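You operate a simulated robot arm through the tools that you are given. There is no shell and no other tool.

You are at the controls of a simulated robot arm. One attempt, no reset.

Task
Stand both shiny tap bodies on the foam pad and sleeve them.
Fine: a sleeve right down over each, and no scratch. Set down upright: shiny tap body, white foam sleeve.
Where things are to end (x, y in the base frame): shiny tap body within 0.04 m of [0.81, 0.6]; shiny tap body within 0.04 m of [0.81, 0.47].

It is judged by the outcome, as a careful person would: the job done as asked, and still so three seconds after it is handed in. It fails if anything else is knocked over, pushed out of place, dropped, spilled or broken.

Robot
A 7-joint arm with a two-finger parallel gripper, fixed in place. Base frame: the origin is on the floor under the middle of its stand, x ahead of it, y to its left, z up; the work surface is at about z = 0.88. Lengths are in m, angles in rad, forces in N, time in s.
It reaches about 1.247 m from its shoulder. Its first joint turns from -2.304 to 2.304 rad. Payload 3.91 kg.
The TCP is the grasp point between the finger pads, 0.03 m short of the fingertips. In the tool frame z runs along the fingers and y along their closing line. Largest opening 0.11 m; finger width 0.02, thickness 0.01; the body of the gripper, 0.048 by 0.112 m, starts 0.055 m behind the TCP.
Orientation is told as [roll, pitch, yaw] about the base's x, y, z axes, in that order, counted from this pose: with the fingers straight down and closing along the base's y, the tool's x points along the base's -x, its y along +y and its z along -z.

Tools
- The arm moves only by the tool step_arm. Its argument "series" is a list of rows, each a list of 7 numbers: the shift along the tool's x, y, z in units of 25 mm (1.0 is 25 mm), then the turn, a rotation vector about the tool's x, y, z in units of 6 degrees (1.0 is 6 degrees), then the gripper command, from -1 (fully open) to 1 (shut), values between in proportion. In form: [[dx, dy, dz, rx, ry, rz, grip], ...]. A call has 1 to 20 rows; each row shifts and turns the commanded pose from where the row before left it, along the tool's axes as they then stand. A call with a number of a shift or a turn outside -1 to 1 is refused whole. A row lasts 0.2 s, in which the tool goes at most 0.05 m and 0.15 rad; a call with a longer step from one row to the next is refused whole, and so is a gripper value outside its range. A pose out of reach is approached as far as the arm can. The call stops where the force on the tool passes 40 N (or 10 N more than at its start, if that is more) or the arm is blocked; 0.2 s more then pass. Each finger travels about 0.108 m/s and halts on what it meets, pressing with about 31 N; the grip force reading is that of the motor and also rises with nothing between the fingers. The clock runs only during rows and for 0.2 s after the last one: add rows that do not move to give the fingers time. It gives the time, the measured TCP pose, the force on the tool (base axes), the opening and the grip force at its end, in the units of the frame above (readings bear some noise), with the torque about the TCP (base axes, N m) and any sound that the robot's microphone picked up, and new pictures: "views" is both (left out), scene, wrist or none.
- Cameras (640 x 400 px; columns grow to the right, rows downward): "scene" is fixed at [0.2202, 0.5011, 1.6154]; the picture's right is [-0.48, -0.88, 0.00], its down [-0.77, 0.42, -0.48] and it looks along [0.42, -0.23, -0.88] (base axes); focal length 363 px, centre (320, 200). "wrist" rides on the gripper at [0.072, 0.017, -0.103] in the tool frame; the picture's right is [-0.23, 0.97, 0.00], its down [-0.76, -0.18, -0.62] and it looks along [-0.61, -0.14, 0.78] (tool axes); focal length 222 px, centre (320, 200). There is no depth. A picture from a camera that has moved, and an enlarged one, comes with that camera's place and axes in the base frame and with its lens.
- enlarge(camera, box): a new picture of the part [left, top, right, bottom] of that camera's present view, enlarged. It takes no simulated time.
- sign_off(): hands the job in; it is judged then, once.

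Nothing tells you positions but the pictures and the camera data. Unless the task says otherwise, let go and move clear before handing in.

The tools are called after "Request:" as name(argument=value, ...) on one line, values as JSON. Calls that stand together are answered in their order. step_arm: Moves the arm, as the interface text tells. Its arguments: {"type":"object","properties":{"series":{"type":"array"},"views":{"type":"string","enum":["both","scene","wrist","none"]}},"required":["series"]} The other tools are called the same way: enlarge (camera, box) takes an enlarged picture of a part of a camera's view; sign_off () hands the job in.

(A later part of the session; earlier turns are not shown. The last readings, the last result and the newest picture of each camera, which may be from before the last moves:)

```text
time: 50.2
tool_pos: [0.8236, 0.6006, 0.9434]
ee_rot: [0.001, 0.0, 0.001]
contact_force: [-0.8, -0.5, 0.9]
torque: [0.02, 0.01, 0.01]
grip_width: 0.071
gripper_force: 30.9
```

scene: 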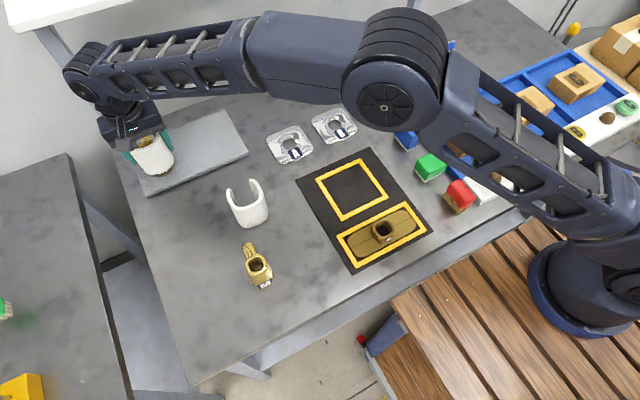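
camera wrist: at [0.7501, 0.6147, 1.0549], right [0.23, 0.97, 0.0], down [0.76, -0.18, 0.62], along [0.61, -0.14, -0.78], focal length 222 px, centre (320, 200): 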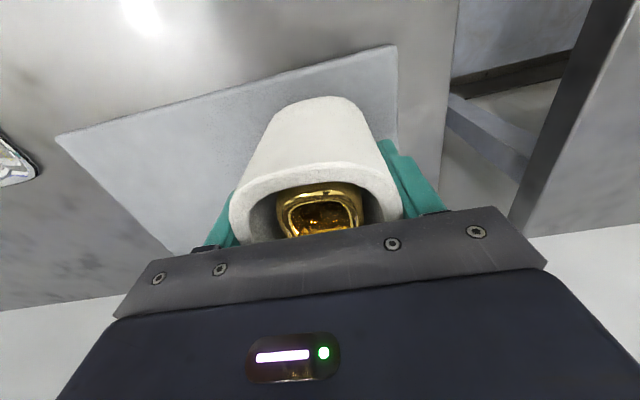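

Request:
step_arm(series=[[0, 0, 0.04, 0, 0, 0, -0.16], [0, 0, 0, 0, 0, 0, -0.16], [0, 0, 0, 0, 0, 0, -0.16]], views="none")

Request:
step_arm(series=[[0, 0, 0.04, 0, 0, 0, -0.16], [0, 0, 0, 0, 0, 0, -0.16], [0, 0, 0, 0, 0, 0, -0.16]], views="wrist")

```text
time: 51.0
tool_pos: [0.8219, 0.6006, 0.9447]
ee_rot: [0.0, 0.0, 0.0]
contact_force: [2.1, -0.9, 2.8]
torque: [-0.05, 0.07, 0.06]
grip_width: 0.071
gripper_force: 30.8
```

```text
time: 51.8
tool_pos: [0.8228, 0.6011, 0.9432]
ee_rot: [0.002, -0.001, -0.001]
contact_force: [0.4, -3.9, 18.0]
torque: [-0.45, 0.31, 0.1]
grip_width: 0.0709
gripper_force: 31.2
camera wrist: at [0.75, 0.6162, 1.0462], right [0.23, 0.97, 0.0], down [0.76, -0.18, 0.62], along [0.61, -0.14, -0.78], focal length 222 px, centre (320, 200)
```

wrist: 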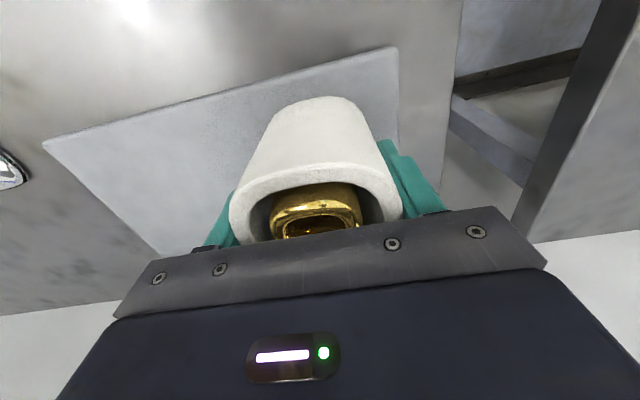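

The sleeve has reached the pad: the contact height matches what the tap gave. I'll ease off a little and release slowly.

Request:
step_arm(series=[[0, 0, -0.04, 0, 0, 0, -0.16], [0, 0, 0, 0, 0, 0, -0.16], [0, 0, 0, 0, 0, 0, -0.16]], views="none")

```text
time: 52.6
tool_pos: [0.8214, 0.6014, 0.9426]
ee_rot: [0.001, 0.0, -0.001]
contact_force: [4.1, -4.2, 14.1]
torque: [-0.22, -0.03, 0.06]
grip_width: 0.071
gripper_force: 30.9
```

Request:
step_arm(series=[[0, 0, -0.03, 0, 0, 0, -0.16], [0, 0, 0, 0, 0, 0, -0.16], [0, 0, 0, 0, 0, 0, -0.16]], views="none")

```text
time: 53.4
tool_pos: [0.8219, 0.6003, 0.9426]
ee_rot: [0.0, 0.001, 0.0]
contact_force: [-0.1, 0.0, 1.2]
torque: [0.05, -0.01, -0.01]
grip_width: 0.0708
gripper_force: 30.4
```

The load is neutral. Now I'll open slowly.

Request:
step_arm(series=[[0, 0, 0, 0, 0, 0, -0.24], [0, 0, 0, 0, 0, 0, -0.28], [0, 0, 0, 0, 0, 0, -0.32], [0, 0, 0, 0, 0, 0, -0.4], [0, 0, 0, 0, 0, 0, -0.6], [0, 0, 0, 0, 0, 0, -0.8], [0, 0, 0, 0, 0, 0, -0.8]])

Request:
enlarge(camera="wrist", box=[200, 60, 440, 240])

Request:
enlarge(camera="scene", box=[80, 80, 200, 200])

```text
time: 55.0
tool_pos: [0.8223, 0.5998, 0.9437]
ee_rot: [0.0, -0.001, 0.0]
contact_force: [0.0, -0.7, 0.4]
torque: [0.0, 0.01, 0.04]
grip_width: 0.0991
gripper_force: 0.1
camera wrist: at [0.75, 0.6163, 1.047], right [0.23, 0.97, 0.0], down [0.76, -0.18, 0.62], along [0.61, -0.14, -0.78], focal length 222 px, centre (320, 200)
```

scene: 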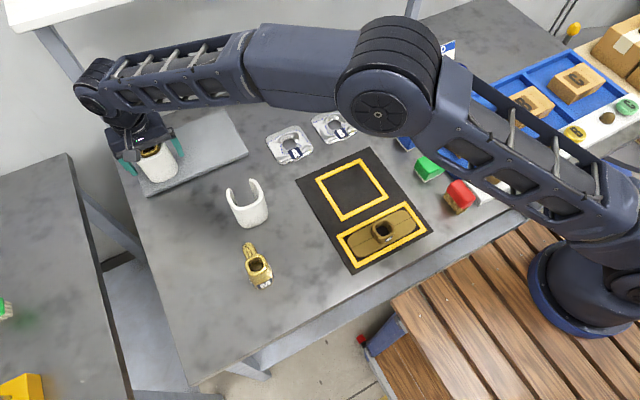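
wrist: 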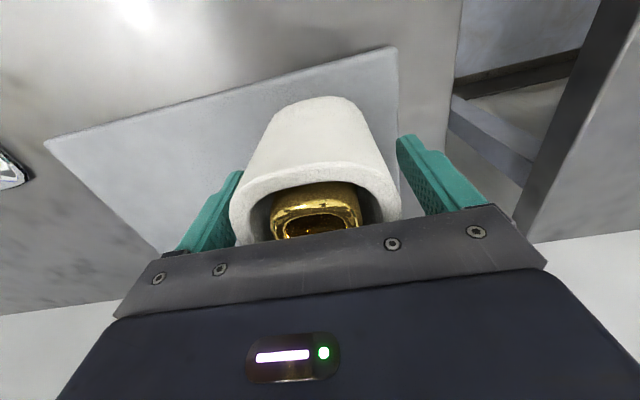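

```text
2.22 times, centred on (320, 150) of wrist
camera zoom: at [0.75, 0.6163, 1.047], right [0.23, 0.97, 0.0], down [0.76, -0.18, 0.62], along [0.61, -0.14, -0.78], focal length 494 px, centre (320, 311)
```

zoom: 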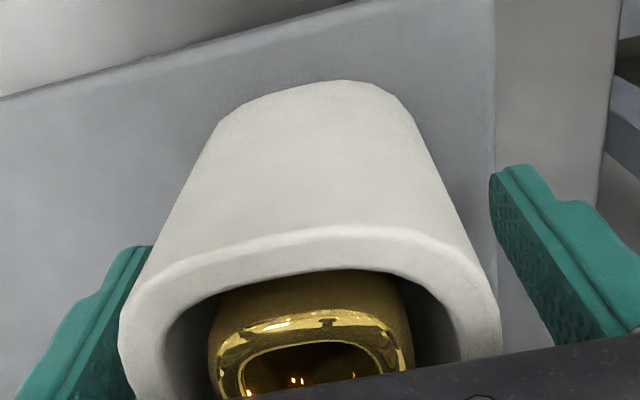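

```text
3.33 times, centred on (140, 140) of scene
camera zoom: at [0.2202, 0.5011, 1.6154], right [-0.48, -0.88, 0.0], down [-0.77, 0.42, -0.48], along [0.42, -0.23, -0.88], focal length 1209 px, centre (920, 400)
```

zoom: 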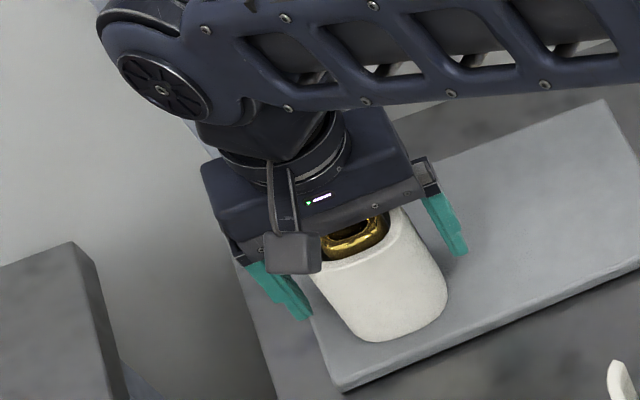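

Sleeve A is down over tap A. I'll rise straight up and check the result.

Request:
step_arm(series=[[0, 0, -0.3, 0, 0, 0, -0.8], [0, 0, -0.7, 0, 0, 0, -0.8], [0, 0, -1, 0, 0, 0, -0.8], [0, 0, -1, 0, 0, 0, -0.8], [0, 0, -1, 0, 0, 0, -0.8], [0, 0, -1, 0, 0, 0, -0.8], [0, 0, -0.6, 0, 0, 0, -1], [0, 0, 0, 0, 0, 0, -1]])

Request:
enlarge(camera="wrist", box=[240, 30, 420, 200])

Request:
enlarge(camera="scene", box=[80, 80, 200, 200])

```text
time: 56.8
tool_pos: [0.8213, 0.5995, 1.0843]
ee_rot: [-0.001, 0.002, -0.001]
contact_force: [0.4, 0.8, 0.2]
torque: [0.02, -0.01, -0.01]
grip_width: 0.11
gripper_force: 0.1
camera wrist: at [0.7497, 0.6149, 1.1875], right [0.23, 0.97, 0.0], down [0.76, -0.18, 0.62], along [0.61, -0.14, -0.78], focal length 222 px, centre (320, 200)
```

scene: 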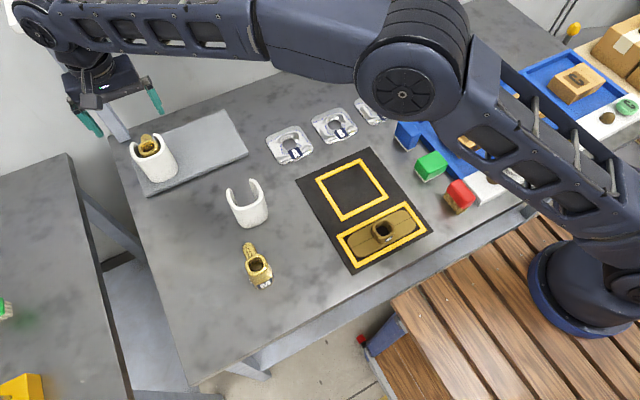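
wrist: 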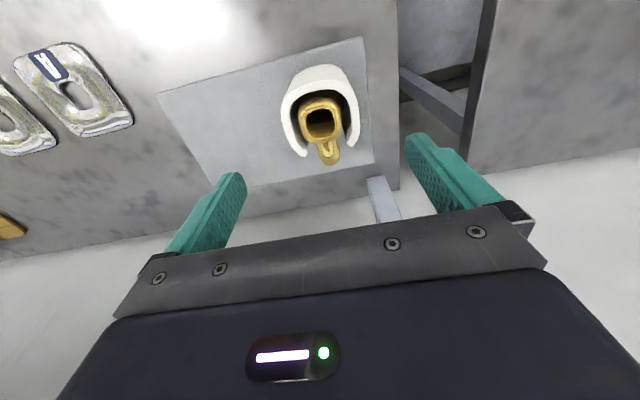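

```text
2.35 times, centred on (330, 115) of wrist
camera zoom: at [0.7497, 0.6149, 1.1875], right [0.23, 0.97, 0.0], down [0.76, -0.18, 0.62], along [0.61, -0.14, -0.78], focal length 523 px, centre (296, 400)
```

zoom: 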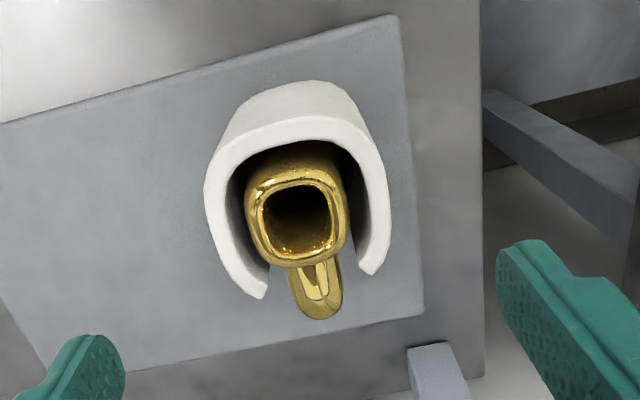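

```text
3.33 times, centred on (140, 140) of scene
camera zoom: at [0.2202, 0.5011, 1.6154], right [-0.48, -0.88, 0.0], down [-0.77, 0.42, -0.48], along [0.42, -0.23, -0.88], focal length 1209 px, centre (920, 400)
```

zoom: 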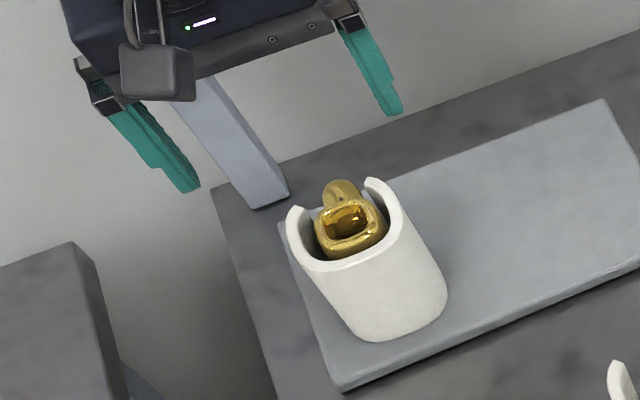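

Tap A is standing inside its sleeve with the spout out through the gap. Now I'll go for tap B, near (0.469, 0.4995).

Request:
step_arm(series=[[0.9467, -0.268, 0, 0, 0, 0, -1], [0.9467, -0.268, 0, 0, 0, 0, -1], [0.9467, -0.268, 0, 0, 0, 0, -1], [0.9467, -0.268, 0, 0, 0, 0, -1], [0.9467, -0.268, 0, 0, 0, 0, -1], [0.9467, -0.268, 0, 0, 0, 0, -1], [0.9467, -0.268, 0, 0, 0, 0, -1], [0.9467, -0.268, 0, 0, 0, 0, -1], [0.9467, -0.268, 0, 0, 0, 0, -1], [0.9467, -0.268, 0, 0, 0, 0, -1], [0.9467, -0.268, 0, 0, 0, 0, -1], [0.9467, -0.268, 0, 0, 0, 0, -1], [0.9467, -0.268, 0, 0, 0, 0, -1], [0.9467, -0.268, 0, 0, 0, 0, -1], [0.9467, -0.268, 0, 0, 0, 0, -1], [0, 0, 0, 0, 0, 0, -1]])

Request:
enlarge(camera="wrist", box=[260, 40, 420, 180])

```text
time: 60.2
tool_pos: [0.4685, 0.4979, 1.0859]
ee_rot: [0.001, 0.0, -0.001]
contact_force: [0.8, 0.0, -0.7]
torque: [-0.03, -0.04, 0.0]
grip_width: 0.1102
gripper_force: 0.0
camera wrist: at [0.3962, 0.5126, 1.1893], right [0.23, 0.97, 0.0], down [0.76, -0.18, 0.62], along [0.61, -0.14, -0.78], focal length 222 px, centre (320, 200)
```

scene: 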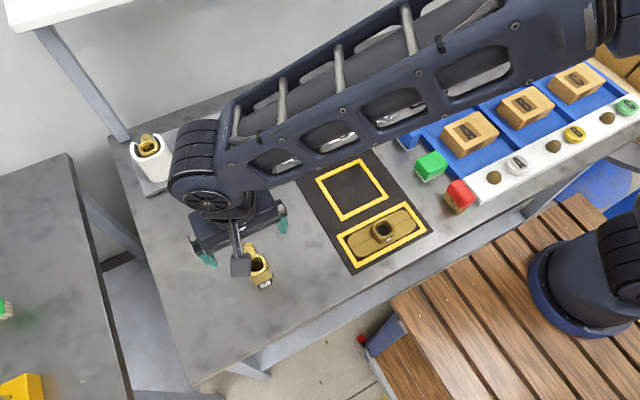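
wrist: 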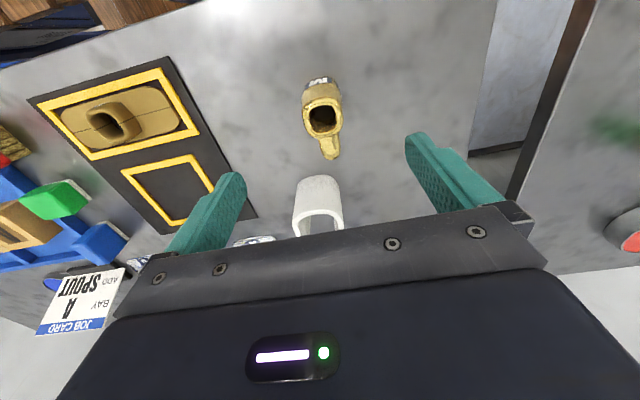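

```text
2.86 times, centred on (340, 110) of wrist
camera zoom: at [0.3962, 0.5126, 1.1893], right [0.23, 0.97, 0.0], down [0.76, -0.18, 0.62], along [0.61, -0.14, -0.78], focal length 635 px, centre (263, 457)
```

zoom: 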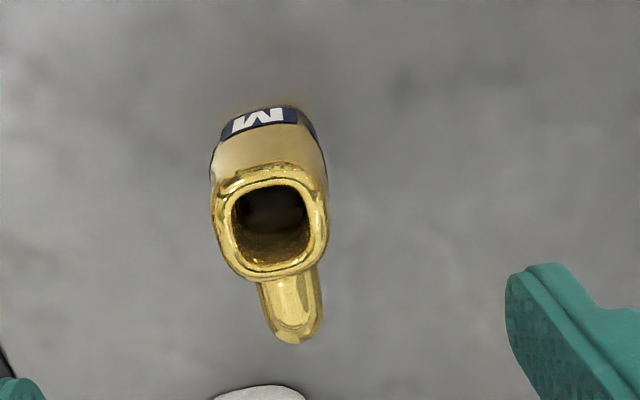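

Tap B is centred under the gripper and square to it. I'll descend to the same relative grasp height used for tap A.

Request:
step_arm(series=[[0, 0, 0.4, 0, 0, 0, -1], [0, 0, 1, 0, 0, 0, -1], [0, 0, 1, 0, 0, 0, -1], [0, 0, 1, 0, 0, 0, -1], [0, 0, 1, 0, 0, 0, -1], [0, 0, 1, 0, 0, 0, -1], [0, 0, 0.97, 0, 0, 0, -0.6], [0, 0, 0, 0, 0, 0, -0.1], [0, 0, 0, 0, 0, 0, -0.02], [0, 0, 0, 0, 0, 0, -0.02]], views="wrist")

Request:
enlarge(camera="wrist", box=[240, 80, 420, 240])

```text
time: 62.4
tool_pos: [0.4676, 0.501, 0.9253]
ee_rot: [0.001, -0.001, -0.001]
contact_force: [-0.9, -0.3, 1.2]
torque: [0.0, 0.02, 0.0]
grip_width: 0.0563
gripper_force: 0.1
camera wrist: at [0.3948, 0.5158, 1.0287], right [0.23, 0.97, 0.0], down [0.76, -0.18, 0.62], along [0.61, -0.14, -0.78], focal length 222 px, centre (320, 200)
```

wrist: 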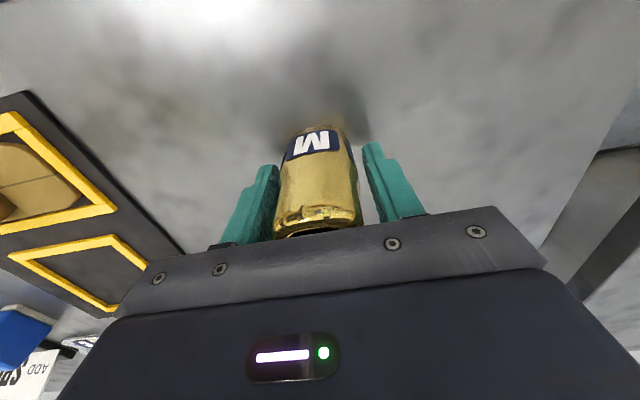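

```text
2.50 times, centred on (330, 160) of wrist
camera zoom: at [0.3948, 0.5158, 1.0287], right [0.23, 0.97, 0.0], down [0.76, -0.18, 0.62], along [0.61, -0.14, -0.78], focal length 555 px, centre (295, 300)
```

zoom: 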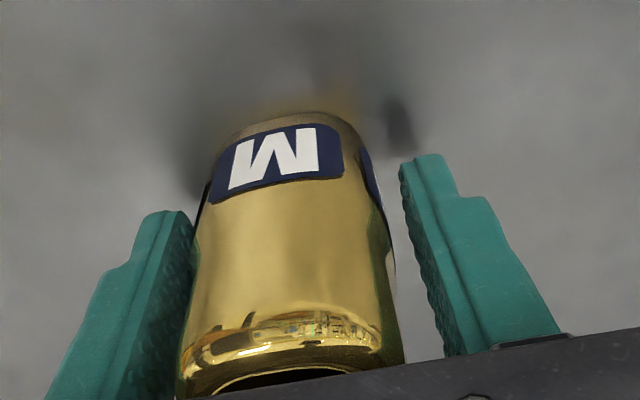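

The view is nearly identical to tap A's at this stage, so the offsets match. I'll close and grip.

Request:
step_arm(series=[[0, 0, 0, 0, 0, 0, 0.06], [0, 0, 0, 0, 0, 0, 0.1], [0, 0, 0, 0, 0, 0, 0.14], [0, 0, 0, 0, 0, 0, 0.18], [0, 0, 0, 0, 0, 0, 0.22], [0, 0, 0, 0, 0, 0, 0.26], [0, 0, 0, 0, 0, 0, 0.3]], views="wrist")

Request:
enlarge(camera="wrist", box=[220, 80, 420, 240])

```text
time: 64.0
tool_pos: [0.4677, 0.5009, 0.9251]
ee_rot: [-0.001, -0.002, 0.0]
contact_force: [-0.1, -1.3, -0.3]
torque: [-0.02, -0.05, -0.03]
grip_width: 0.046
gripper_force: 30.8
camera wrist: at [0.3948, 0.5157, 1.0287], right [0.23, 0.97, 0.0], down [0.76, -0.18, 0.62], along [0.61, -0.14, -0.78], focal length 222 px, centre (320, 200)
```

wrist: 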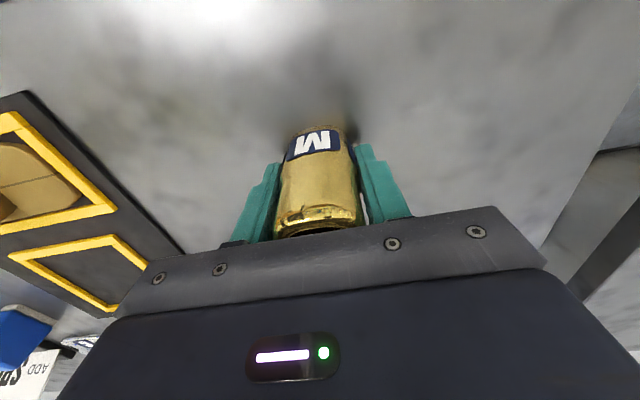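

```text
2.50 times, centred on (320, 160) of wrist
camera zoom: at [0.3948, 0.5157, 1.0287], right [0.23, 0.97, 0.0], down [0.76, -0.18, 0.62], along [0.61, -0.14, -0.78], focal length 555 px, centre (320, 300)
```

zoom: 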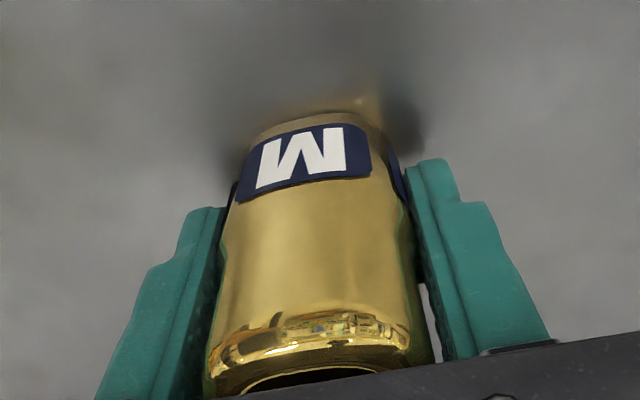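

Tap B is gripped just as tap A was. I'll lift it straight up gently.

Request:
step_arm(series=[[0, 0, -0.2, 0, 0, 0, 0.3], [0, 0, -0.4, 0, 0, 0, 0.3], [0, 0, -0.6, 0, 0, 0, 0.3], [0, 0, -1, 0, 0, 0, 0.3], [0, 0, -1, 0, 0, 0, 0.3], [0, 0, -1, 0, 0, 0, 0.3], [0, 0, -1, 0, 0, 0, 0.3], [0, 0, -1, 0, 0, 0, 0.3], [0, 0, 0, 0, 0, 0, 0.3]])

```text
time: 66.0
tool_pos: [0.4676, 0.4988, 1.0807]
ee_rot: [-0.001, 0.0, 0.002]
contact_force: [0.3, -0.7, -6.1]
torque: [-0.01, 0.03, 0.01]
grip_width: 0.0459
gripper_force: 30.8
camera wrist: at [0.3945, 0.5139, 1.1842], right [0.23, 0.97, 0.0], down [0.76, -0.18, 0.62], along [0.61, -0.14, -0.78], focal length 222 px, centre (320, 200)
```

scene: 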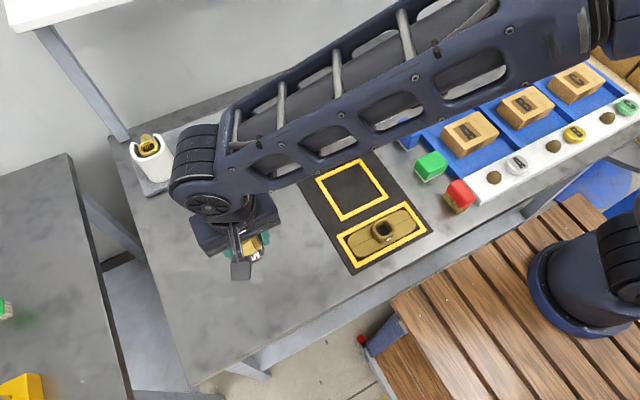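
wrist: 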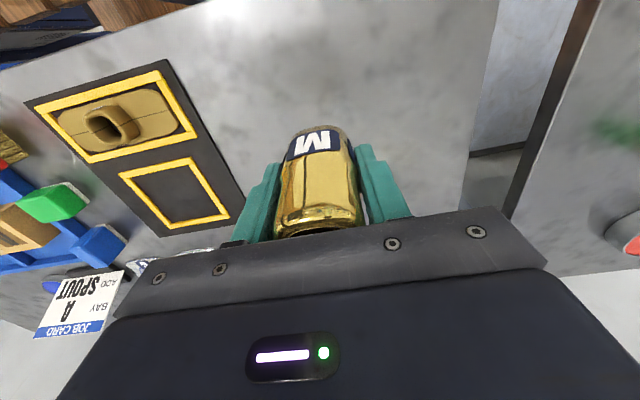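

Tap B is lifted and hangs level. I'll carry it toward (0.82, 0.47), passing well above sleeve B.

Request:
step_arm(series=[[-0.936, -0.0787, 0, 0, 0, 0, 0.3], [-0.936, -0.0787, 0, 0, 0, 0, 0.3], [-0.936, -0.0787, 0, 0, 0, 0, 0.3], [-0.936, -0.0787, 0, 0, 0, 0, 0.3], [-0.936, -0.0787, 0, 0, 0, 0, 0.3], [-0.936, -0.0787, 0, 0, 0, 0, 0.3], [-0.936, -0.0787, 0, 0, 0, 0, 0.3], [-0.936, -0.0787, 0, 0, 0, 0, 0.3], [-0.936, -0.0787, 0, 0, 0, 0, 0.3], [-0.936, -0.0787, 0, 0, 0, 0, 0.3], [-0.936, -0.0787, 0, 0, 0, 0, 0.3], [-0.936, -0.0787, 0, 0, 0, 0, 0.3], [-0.936, -0.0787, 0, 0, 0, 0, 0.3], [-0.936, -0.0787, 0, 0, 0, 0, 0.3], [-0.936, -0.0787, 0, 0, 0, 0, 0.3], [0, 0, 0, 0, 0, 0, 0.3]])

Request:
enlarge(camera="scene", box=[80, 60, 280, 200])

```text
time: 69.4
tool_pos: [0.8155, 0.4701, 1.0814]
ee_rot: [0.0, 0.001, 0.0]
contact_force: [0.5, -1.3, -6.2]
torque: [-0.02, 0.07, 0.01]
grip_width: 0.0459
gripper_force: 31.1
camera wrist: at [0.7432, 0.4851, 1.1851], right [0.23, 0.97, 0.0], down [0.76, -0.18, 0.62], along [0.61, -0.14, -0.78], focal length 222 px, centre (320, 200)
```

scene: 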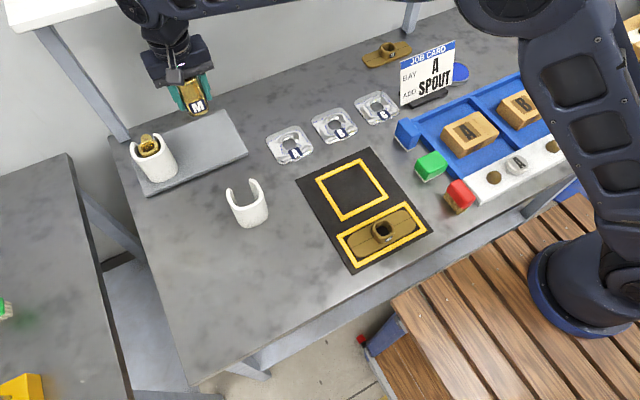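
wrist: 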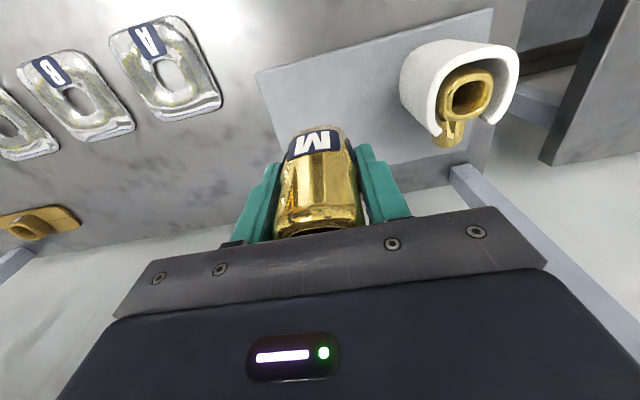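

```text
2.86 times, centred on (180, 130) of scene
camera zoom: at [0.2202, 0.5011, 1.6154], right [-0.48, -0.88, 0.0], down [-0.77, 0.42, -0.48], along [0.42, -0.23, -0.88], focal length 1036 px, centre (720, 400)
```

zoom: 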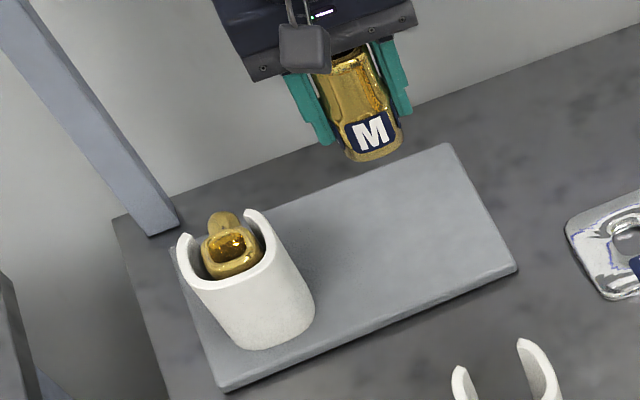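

Tap B is over its spot and well clear of tap A's sleeve. I'll come down to just above the pad.

Request:
step_arm(series=[[0, 0, 0.5, 0, 0, 0, 0.3], [0, 0, 0.8, 0, 0, 0, 0.3], [0, 0, 0.8, 0, 0, 0, 0.3], [0, 0, 0.8, 0, 0, 0, 0.3], [0, 0, 0.8, 0, 0, 0, 0.3], [0, 0, 0.7, 0, 0, 0, 0.3], [0, 0, 0.5, 0, 0, 0, 0.3], [0, 0, 0.3, 0, 0, 0, 0.3], [0, 0, 0, 0, 0, 0, 0.3]])

Request:
enlarge(camera="scene", box=[80, 60, 280, 200])

```text
time: 71.4
tool_pos: [0.82, 0.4702, 0.9479]
ee_rot: [0.0, 0.0, -0.001]
contact_force: [-0.3, -0.5, -6.7]
torque: [0.0, 0.04, 0.01]
grip_width: 0.0457
gripper_force: 31.0
camera wrist: at [0.7471, 0.4849, 1.0512], right [0.23, 0.97, 0.0], down [0.76, -0.18, 0.62], along [0.61, -0.14, -0.78], focal length 222 px, centre (320, 200)
```

scene: 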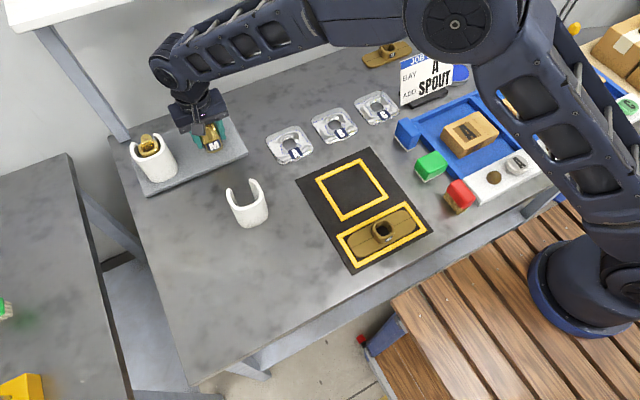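
wrist: 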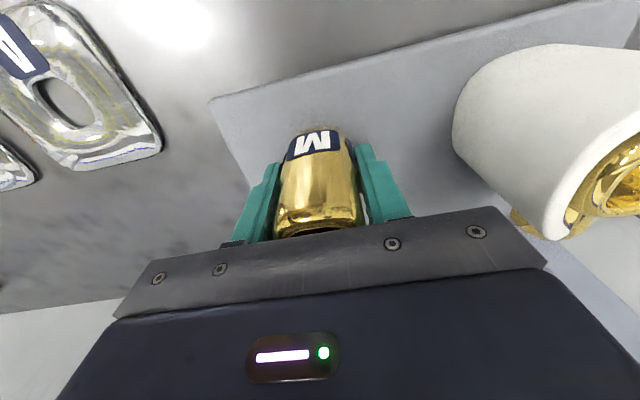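

```text
2.86 times, centred on (180, 130) of scene
camera zoom: at [0.2202, 0.5011, 1.6154], right [-0.48, -0.88, 0.0], down [-0.77, 0.42, -0.48], along [0.42, -0.23, -0.88], focal length 1036 px, centre (720, 400)
```

zoom: 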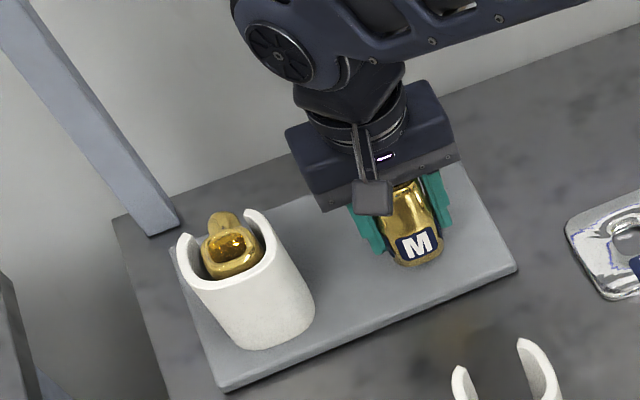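

Request:
step_arm(series=[[0, 0, 0.12, 0, 0, 0, 0.3], [0, 0, 0.12, 0, 0, 0, 0.3], [0, 0, 0.08, 0, 0, 0, 0.3], [0, 0, 0, 0, 0, 0, 0.3]], views="none")

Request:
step_arm(series=[[0, 0, 0.04, 0, 0, 0, 0.3], [0, 0, 0.04, 0, 0, 0, 0.3], [0, 0, 0, 0, 0, 0, 0.3]], views="none")

```text
time: 72.4
tool_pos: [0.8184, 0.4696, 0.941]
ee_rot: [0.001, 0.0, -0.001]
contact_force: [0.1, -0.2, -5.2]
torque: [0.01, 0.05, -0.02]
grip_width: 0.0459
gripper_force: 31.3
```

```text
time: 73.2
tool_pos: [0.8183, 0.4698, 0.9387]
ee_rot: [0.0, 0.0, -0.001]
contact_force: [-1.7, -0.9, -3.2]
torque: [-0.04, 0.05, -0.03]
grip_width: 0.0459
gripper_force: 30.6
```

Contact may be just starting (the reading went from −5.2 to −3.2 N). I'll take half-millimetre steps.

Request:
step_arm(series=[[0, 0, 0.02, 0, 0, 0, 0.3], [0, 0, 0, 0, 0, 0, 0.3], [0, 0, 0, 0, 0, 0, 0.3]], views="none")

```text
time: 74.0
tool_pos: [0.8183, 0.4697, 0.9392]
ee_rot: [-0.001, 0.001, 0.002]
contact_force: [-1.9, -2.1, 8.0]
torque: [-0.3, 0.38, -0.03]
grip_width: 0.0461
gripper_force: 31.0
```

The tap is resting on the pad. I'll ease off a touch.

Request:
step_arm(series=[[0, 0, -0.015, 0, 0, 0, 0.3], [0, 0, 0, 0, 0, 0, 0.3], [0, 0, 0, 0, 0, 0, 0.3]], views="none")

```text
time: 74.8
tool_pos: [0.8175, 0.4692, 0.9397]
ee_rot: [-0.001, 0.0, -0.001]
contact_force: [1.0, -0.7, -0.5]
torque: [0.03, -0.14, -0.06]
grip_width: 0.0456
gripper_force: 31.1
```

The pad now carries the tap's weight. I'll release slowly.

Request:
step_arm(series=[[0, 0, 0, 0, 0, 0, 0.2], [0, 0, 0, 0, 0, 0, 0.14], [0, 0, 0, 0, 0, 0, 0.08], [0, 0, 0, 0, 0, 0, 0.0], [0, 0, 0, 0, 0, 0, -0.2], [0, 0, 0, 0, 0, 0, -0.4], [0, 0, 0, 0, 0, 0, -0.6], [0, 0, 0, 0, 0, 0, -0.6]])

Request:
enlarge(camera="wrist", box=[220, 80, 420, 240])

```text
time: 76.6
tool_pos: [0.8178, 0.4687, 0.9401]
ee_rot: [0.001, 0.001, -0.001]
contact_force: [-0.6, 0.5, 0.2]
torque: [-0.02, 0.0, 0.01]
grip_width: 0.0878
gripper_force: 0.1
camera wrist: at [0.7455, 0.4851, 1.043], right [0.23, 0.97, 0.0], down [0.76, -0.18, 0.62], along [0.61, -0.14, -0.78], focal length 222 px, centre (320, 200)
```

scene: 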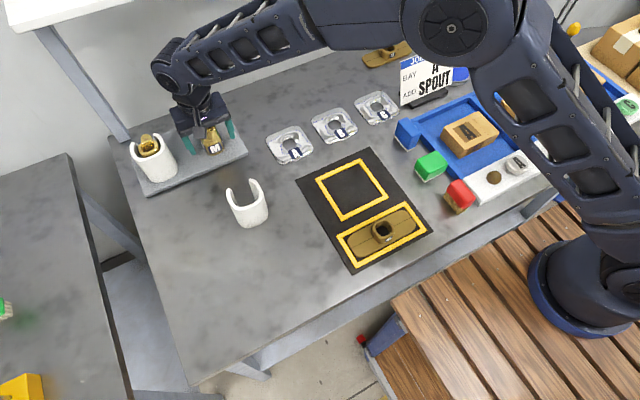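
wrist: 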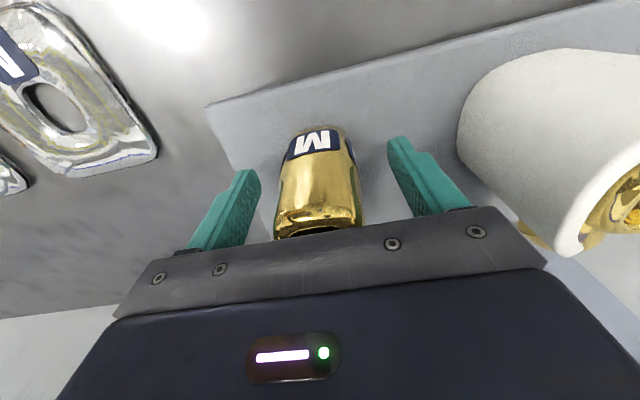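

```text
2.50 times, centred on (320, 160) of wrist
camera zoom: at [0.7455, 0.4851, 1.043], right [0.23, 0.97, 0.0], down [0.76, -0.18, 0.62], along [0.61, -0.14, -0.78], focal length 555 px, centre (320, 300)
```

zoom: 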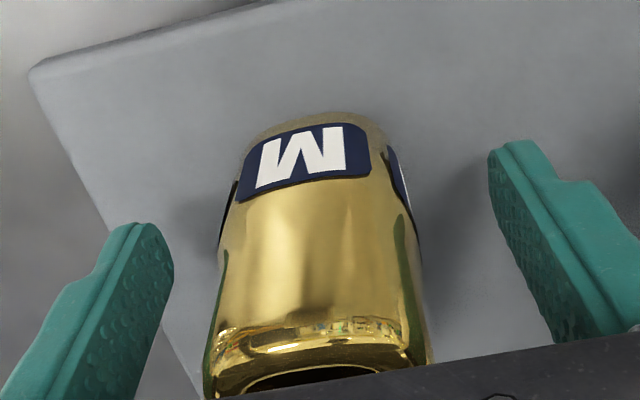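

Tap B stands on the pad, unmoved by the release. I'll rise and check it.

Request:
step_arm(series=[[0, 0, -0.3, 0, 0, 0, -0.6], [0, 0, -0.7, 0, 0, 0, -0.6], [0, 0, -1, 0, 0, 0, -0.6], [0, 0, -1, 0, 0, 0, -0.6], [0, 0, -1, 0, 0, 0, -0.6], [0, 0, -1, 0, 0, 0, -0.6], [0, 0, -0.8, 0, 0, 0, -1], [0, 0, 0, 0, 0, 0, -1], [0, 0, 0, 0, 0, 0, -1]])

Request:
enlarge(camera="wrist", box=[240, 30, 420, 200])

Request:
enlarge(camera="scene", box=[120, 80, 280, 200])

```text
time: 78.6
tool_pos: [0.82, 0.4704, 1.0836]
ee_rot: [-0.001, -0.001, 0.001]
contact_force: [-0.6, 1.0, 0.0]
torque: [0.0, 0.02, 0.04]
grip_width: 0.1099
gripper_force: 0.2
camera wrist: at [0.7474, 0.4853, 1.1866], right [0.23, 0.97, 0.0], down [0.76, -0.18, 0.62], along [0.61, -0.14, -0.78], focal length 222 px, centre (320, 200)
```

scene: 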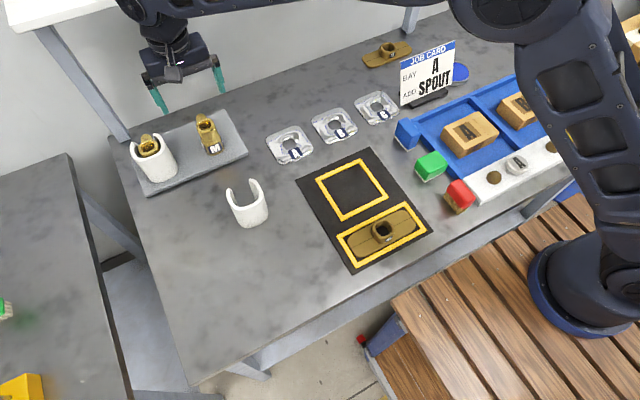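
wrist: 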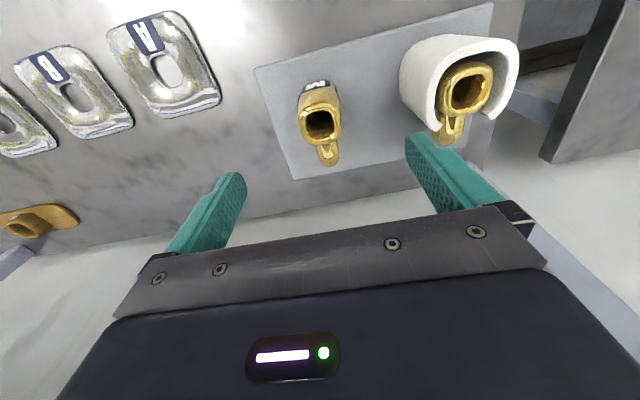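

```text
2.35 times, centred on (330, 115) of wrist
camera zoom: at [0.7474, 0.4853, 1.1866], right [0.23, 0.97, 0.0], down [0.76, -0.18, 0.62], along [0.61, -0.14, -0.78], focal length 523 px, centre (296, 400)
```

zoom: 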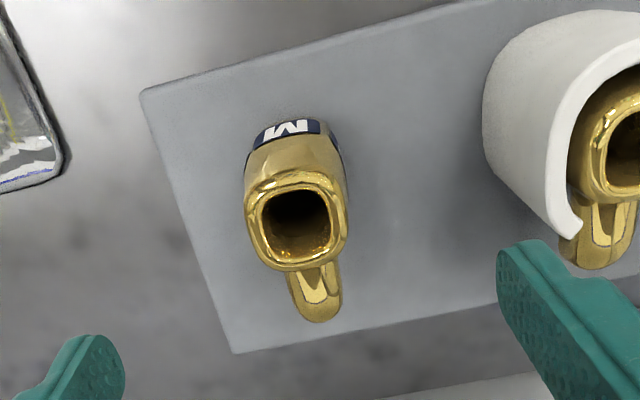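

```text
3.33 times, centred on (200, 140) of scene
camera zoom: at [0.2202, 0.5011, 1.6154], right [-0.48, -0.88, 0.0], down [-0.77, 0.42, -0.48], along [0.42, -0.23, -0.88], focal length 1209 px, centre (720, 400)
```

zoom: 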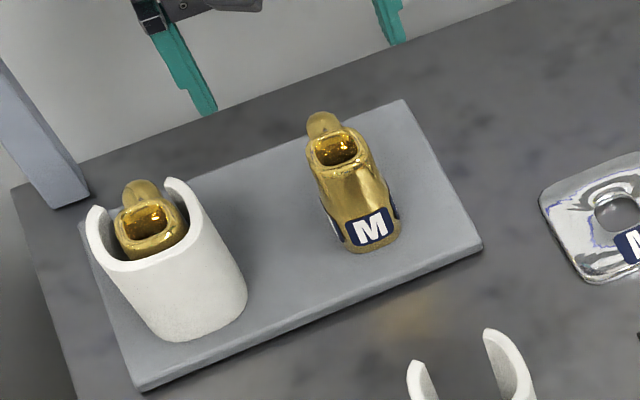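

Tap B is upright on the pad. Now I'll move over to sleeve B for an overhead look.

Request:
step_arm(series=[[0.891, -0.0556, 0, 0, 0, 0, -1], [0.891, -0.0556, 0, 0, 0, 0, -1], [0.891, -0.0556, 0, 0, 0, 0, -1], [0.891, -0.0556, 0, 0, 0, 0, -1], [0.891, -0.0556, 0, 0, 0, 0, -1], [0.891, -0.0556, 0, 0, 0, 0, -1], [0.891, -0.0556, 0, 0, 0, 0, -1], [0.891, -0.0556, 0, 0, 0, 0, -1], [0.891, -0.0556, 0, 0, 0, 0, -1], [0, 0, 0, 0, 0, 0, -1], [0, 0, 0, 0, 0, 0, -1]])

Request:
enlarge(camera="wrist", box=[240, 20, 440, 180])

```text
time: 81.0
tool_pos: [0.6205, 0.4567, 1.0857]
ee_rot: [0.0, -0.001, 0.002]
contact_force: [-0.1, 0.6, 0.6]
torque: [0.0, 0.0, 0.02]
grip_width: 0.1102
gripper_force: 0.1
camera wrist: at [0.5469, 0.4705, 1.1883], right [0.23, 0.97, 0.0], down [0.76, -0.18, 0.62], along [0.61, -0.14, -0.78], focal length 222 px, centre (320, 200)
```

scene: 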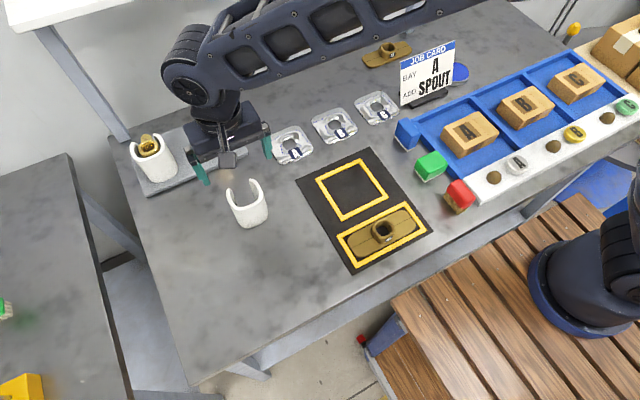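
wrist: 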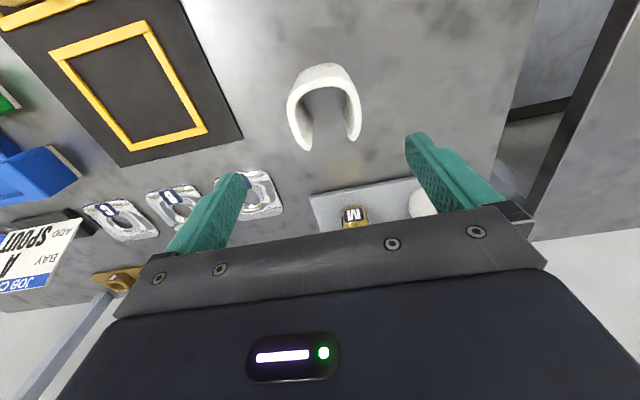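

```text
2.50 times, centred on (340, 100) of wrist
camera zoom: at [0.5469, 0.4705, 1.1883], right [0.23, 0.97, 0.0], down [0.76, -0.18, 0.62], along [0.61, -0.14, -0.78], focal length 555 px, centre (270, 450)
```

zoom: 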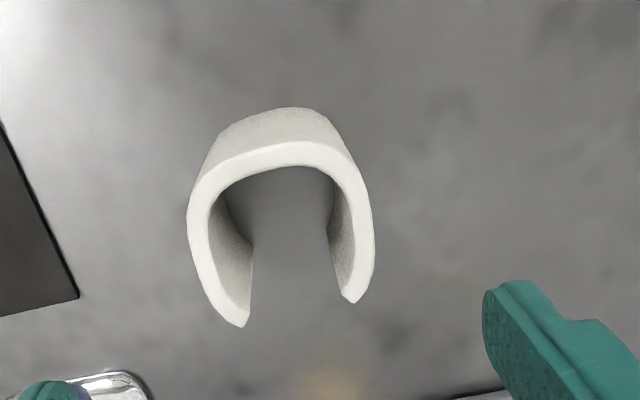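

Sleeve B shows almost the same view as sleeve A did, square with its gap facing +x. I'll apply the same small correction and descend around it.

Request:
step_arm(series=[[-0.084, 0.072, 0.4, 0, 0, 0, -1], [0, 0, 1, 0, 0, 0, -1], [0, 0, 1, 0, 0, 0, -1], [0, 0, 1, 0, 0, 0, -1], [0, 0, 1, 0, 0, 0, -1], [0, 0, 1, 0, 0, 0, -1], [0, 0, 0.816, 0, 0, 0, -1], [0, 0, 0, 0, 0, 0, -1], [0, 0, 0, 0, 0, 0, -1]], views="wrist")

Request:
enlarge(camera="wrist", box=[200, 60, 440, 240])

```text
time: 83.0
tool_pos: [0.6199, 0.4581, 0.9289]
ee_rot: [-0.001, 0.0, 0.0]
contact_force: [-0.3, -0.1, -0.4]
torque: [0.01, -0.01, 0.03]
grip_width: 0.1099
gripper_force: 0.0
camera wrist: at [0.548, 0.4738, 1.0316], right [0.23, 0.97, 0.0], down [0.76, -0.18, 0.62], along [0.61, -0.14, -0.78], focal length 222 px, centre (320, 200)
```

wrist: 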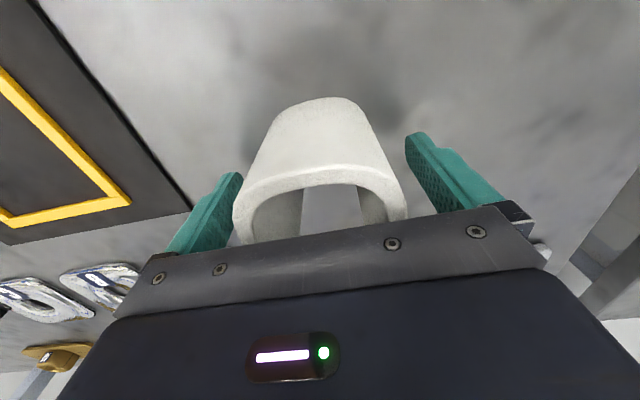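

```text
2.22 times, centred on (320, 150) of wrist
camera zoom: at [0.548, 0.4738, 1.0316], right [0.23, 0.97, 0.0], down [0.76, -0.18, 0.62], along [0.61, -0.14, -0.78], focal length 494 px, centre (320, 311)
```

zoom: 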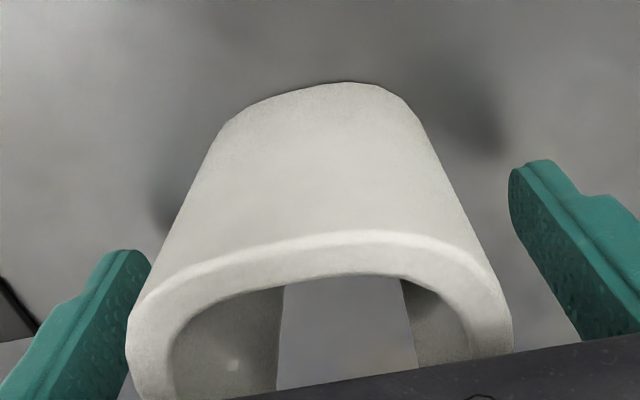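

The sleeve is about 1.4 mm to the left of centre, so I'll shift by that much and then close gradually.

Request:
step_arm(series=[[0, 0.056, 0, 0, 0, 0, -0.6], [0, 0, 0, 0, 0, 0, -0.4], [0, 0, 0, 0, 0, 0, -0.32], [0, 0, 0, 0, 0, 0, -0.28], [0, 0, 0, 0, 0, 0, -0.24], [0, 0, 0, 0, 0, 0, -0.2], [0, 0, 0, 0, 0, 0, -0.16], [0, 0, 0, 0, 0, 0, -0.16]], views="wrist")

Request:
enlarge(camera="wrist", box=[200, 60, 440, 240])

```text
time: 84.8
tool_pos: [0.6196, 0.4608, 0.9279]
ee_rot: [0.0, 0.0, 0.0]
contact_force: [-0.5, 0.6, 0.5]
torque: [0.03, 0.04, -0.01]
grip_width: 0.0709
gripper_force: 30.9
camera wrist: at [0.5477, 0.4759, 1.0316], right [0.23, 0.97, 0.0], down [0.76, -0.18, 0.62], along [0.61, -0.14, -0.78], focal length 222 px, centre (320, 200)
```

wrist: 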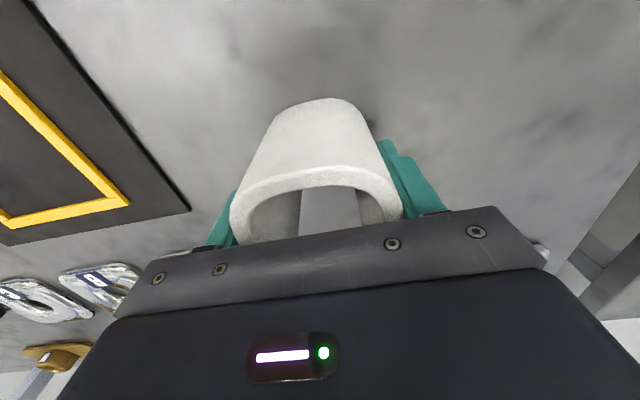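

```text
2.22 times, centred on (320, 150) of wrist
camera zoom: at [0.5477, 0.4759, 1.0316], right [0.23, 0.97, 0.0], down [0.76, -0.18, 0.62], along [0.61, -0.14, -0.78], focal length 494 px, centre (320, 311)
```

zoom: 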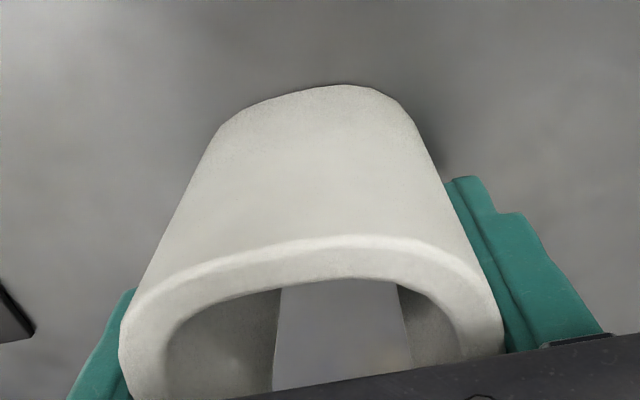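

Sleeve B is gripped at 71 mm, about 1.3 mm further forward in the hand than sleeve A was, so I'll allow for that. I'll lift it straight up.

Request:
step_arm(series=[[0, 0, -0.2, 0, 0, 0, -0.16], [0, 0, -0.4, 0, 0, 0, -0.16], [0, 0, -0.8, 0, 0, 0, -0.16], [0, 0, -1, 0, 0, 0, -0.16], [0, 0, -1, 0, 0, 0, -0.16], [0, 0, -1, 0, 0, 0, -0.16], [0, 0, -1, 0, 0, 0, -0.16], [0, 0, -0.8, 0, 0, 0, -0.16], [0, 0, 0, 0, 0, 0, -0.16]])

Request:
step_arm(series=[[-0.7956, 0.0372, 0, 0, 0, 0, -0.16], [-0.7956, 0.0372, 0, 0, 0, 0, -0.16], [-0.7956, 0.0372, 0, 0, 0, 0, -0.16], [-0.7956, 0.0372, 0, 0, 0, 0, -0.16], [-0.7956, 0.0372, 0, 0, 0, 0, -0.16], [-0.7956, 0.0372, 0, 0, 0, 0, -0.16], [-0.7956, 0.0372, 0, 0, 0, 0, -0.16], [-0.7956, 0.0372, 0, 0, 0, 0, -0.16], [-0.7956, 0.0372, 0, 0, 0, 0, -0.16], [-0.7956, 0.0372, 0, 0, 0, 0, -0.16], [0, 0, 0, 0, 0, 0, -0.16], [0, 0, 0, 0, 0, 0, -0.16]])

Request:
enlarge(camera="wrist", box=[260, 60, 380, 140])

Request:
enlarge(camera="scene", box=[140, 60, 260, 180])

```text
time: 86.8
tool_pos: [0.6192, 0.4588, 1.0852]
ee_rot: [-0.001, -0.001, 0.0]
contact_force: [-0.2, -0.2, 0.3]
torque: [-0.01, -0.03, -0.02]
grip_width: 0.0711
gripper_force: 30.9
camera wrist: at [0.5471, 0.474, 1.1881], right [0.23, 0.97, 0.0], down [0.76, -0.18, 0.62], along [0.61, -0.14, -0.78], focal length 222 px, centre (320, 200)
```

scene: 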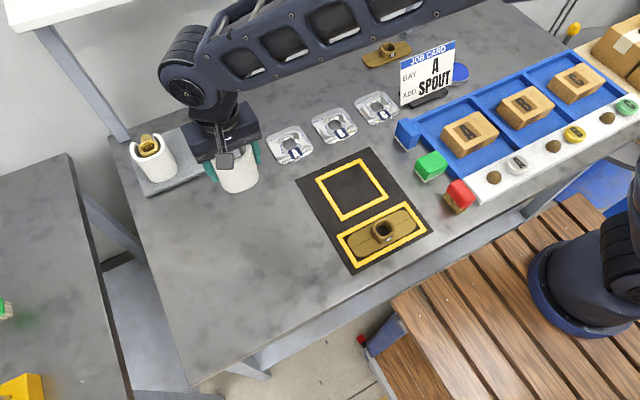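
wrist: 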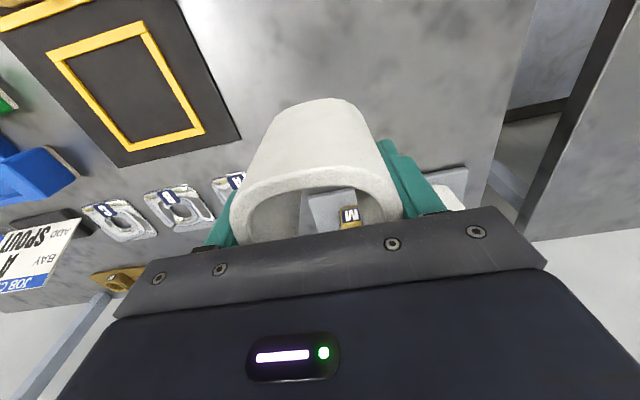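

```text
time: 89.4
tool_pos: [0.8198, 0.4703, 1.0853]
ee_rot: [-0.001, -0.001, -0.001]
contact_force: [-0.4, 0.8, 0.2]
torque: [-0.01, 0.0, 0.02]
grip_width: 0.0708
gripper_force: 31.4
camera wrist: at [0.7477, 0.4851, 1.1885], right [0.23, 0.97, 0.0], down [0.76, -0.18, 0.62], along [0.61, -0.14, -0.78], focal length 222 px, centre (320, 200)
```

scene: 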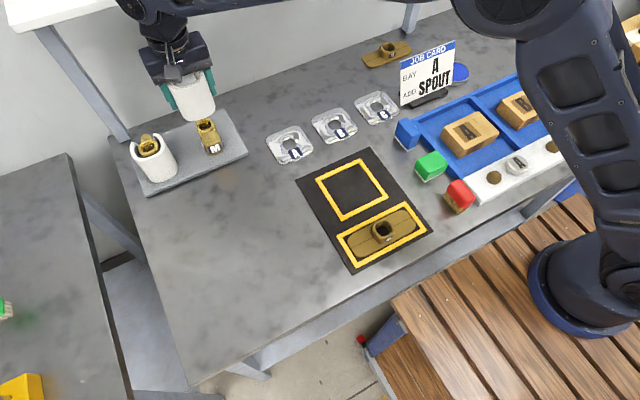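
wrist: 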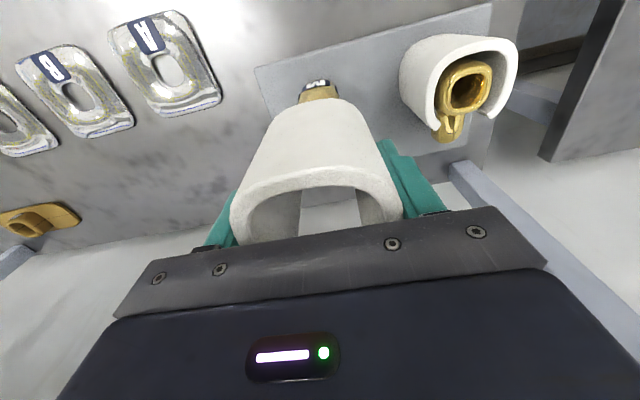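

```text
5.00 times, centred on (320, 100) of wrist
camera zoom: at [0.7477, 0.4851, 1.1885], right [0.23, 0.97, 0.0], down [0.76, -0.18, 0.62], along [0.61, -0.14, -0.78], focal length 1111 px, centre (320, 700)
```

zoom: 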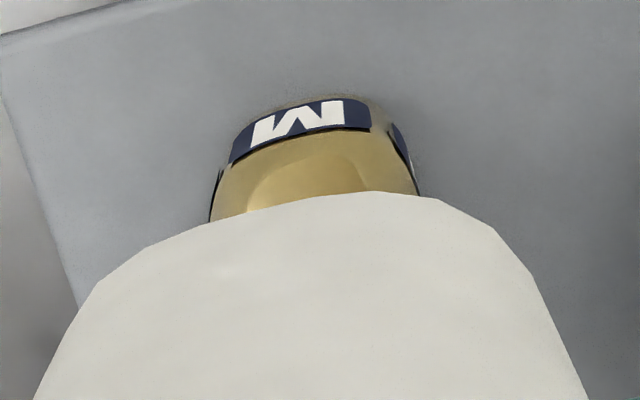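

```text
3.33 times, centred on (200, 120) of scene
camera zoom: at [0.2202, 0.5011, 1.6154], right [-0.48, -0.88, 0.0], down [-0.77, 0.42, -0.48], along [0.42, -0.23, -0.88], focal length 1209 px, centre (720, 467)
```

zoom: 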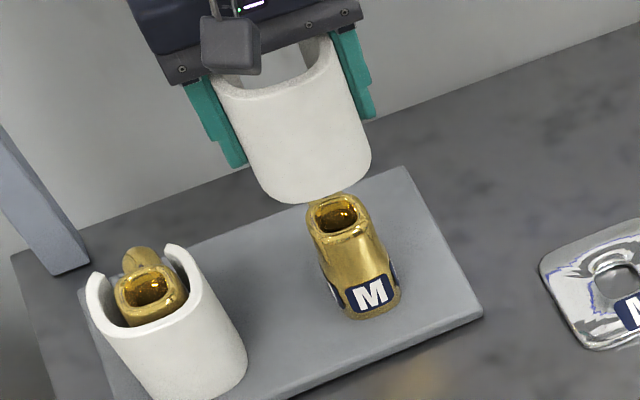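

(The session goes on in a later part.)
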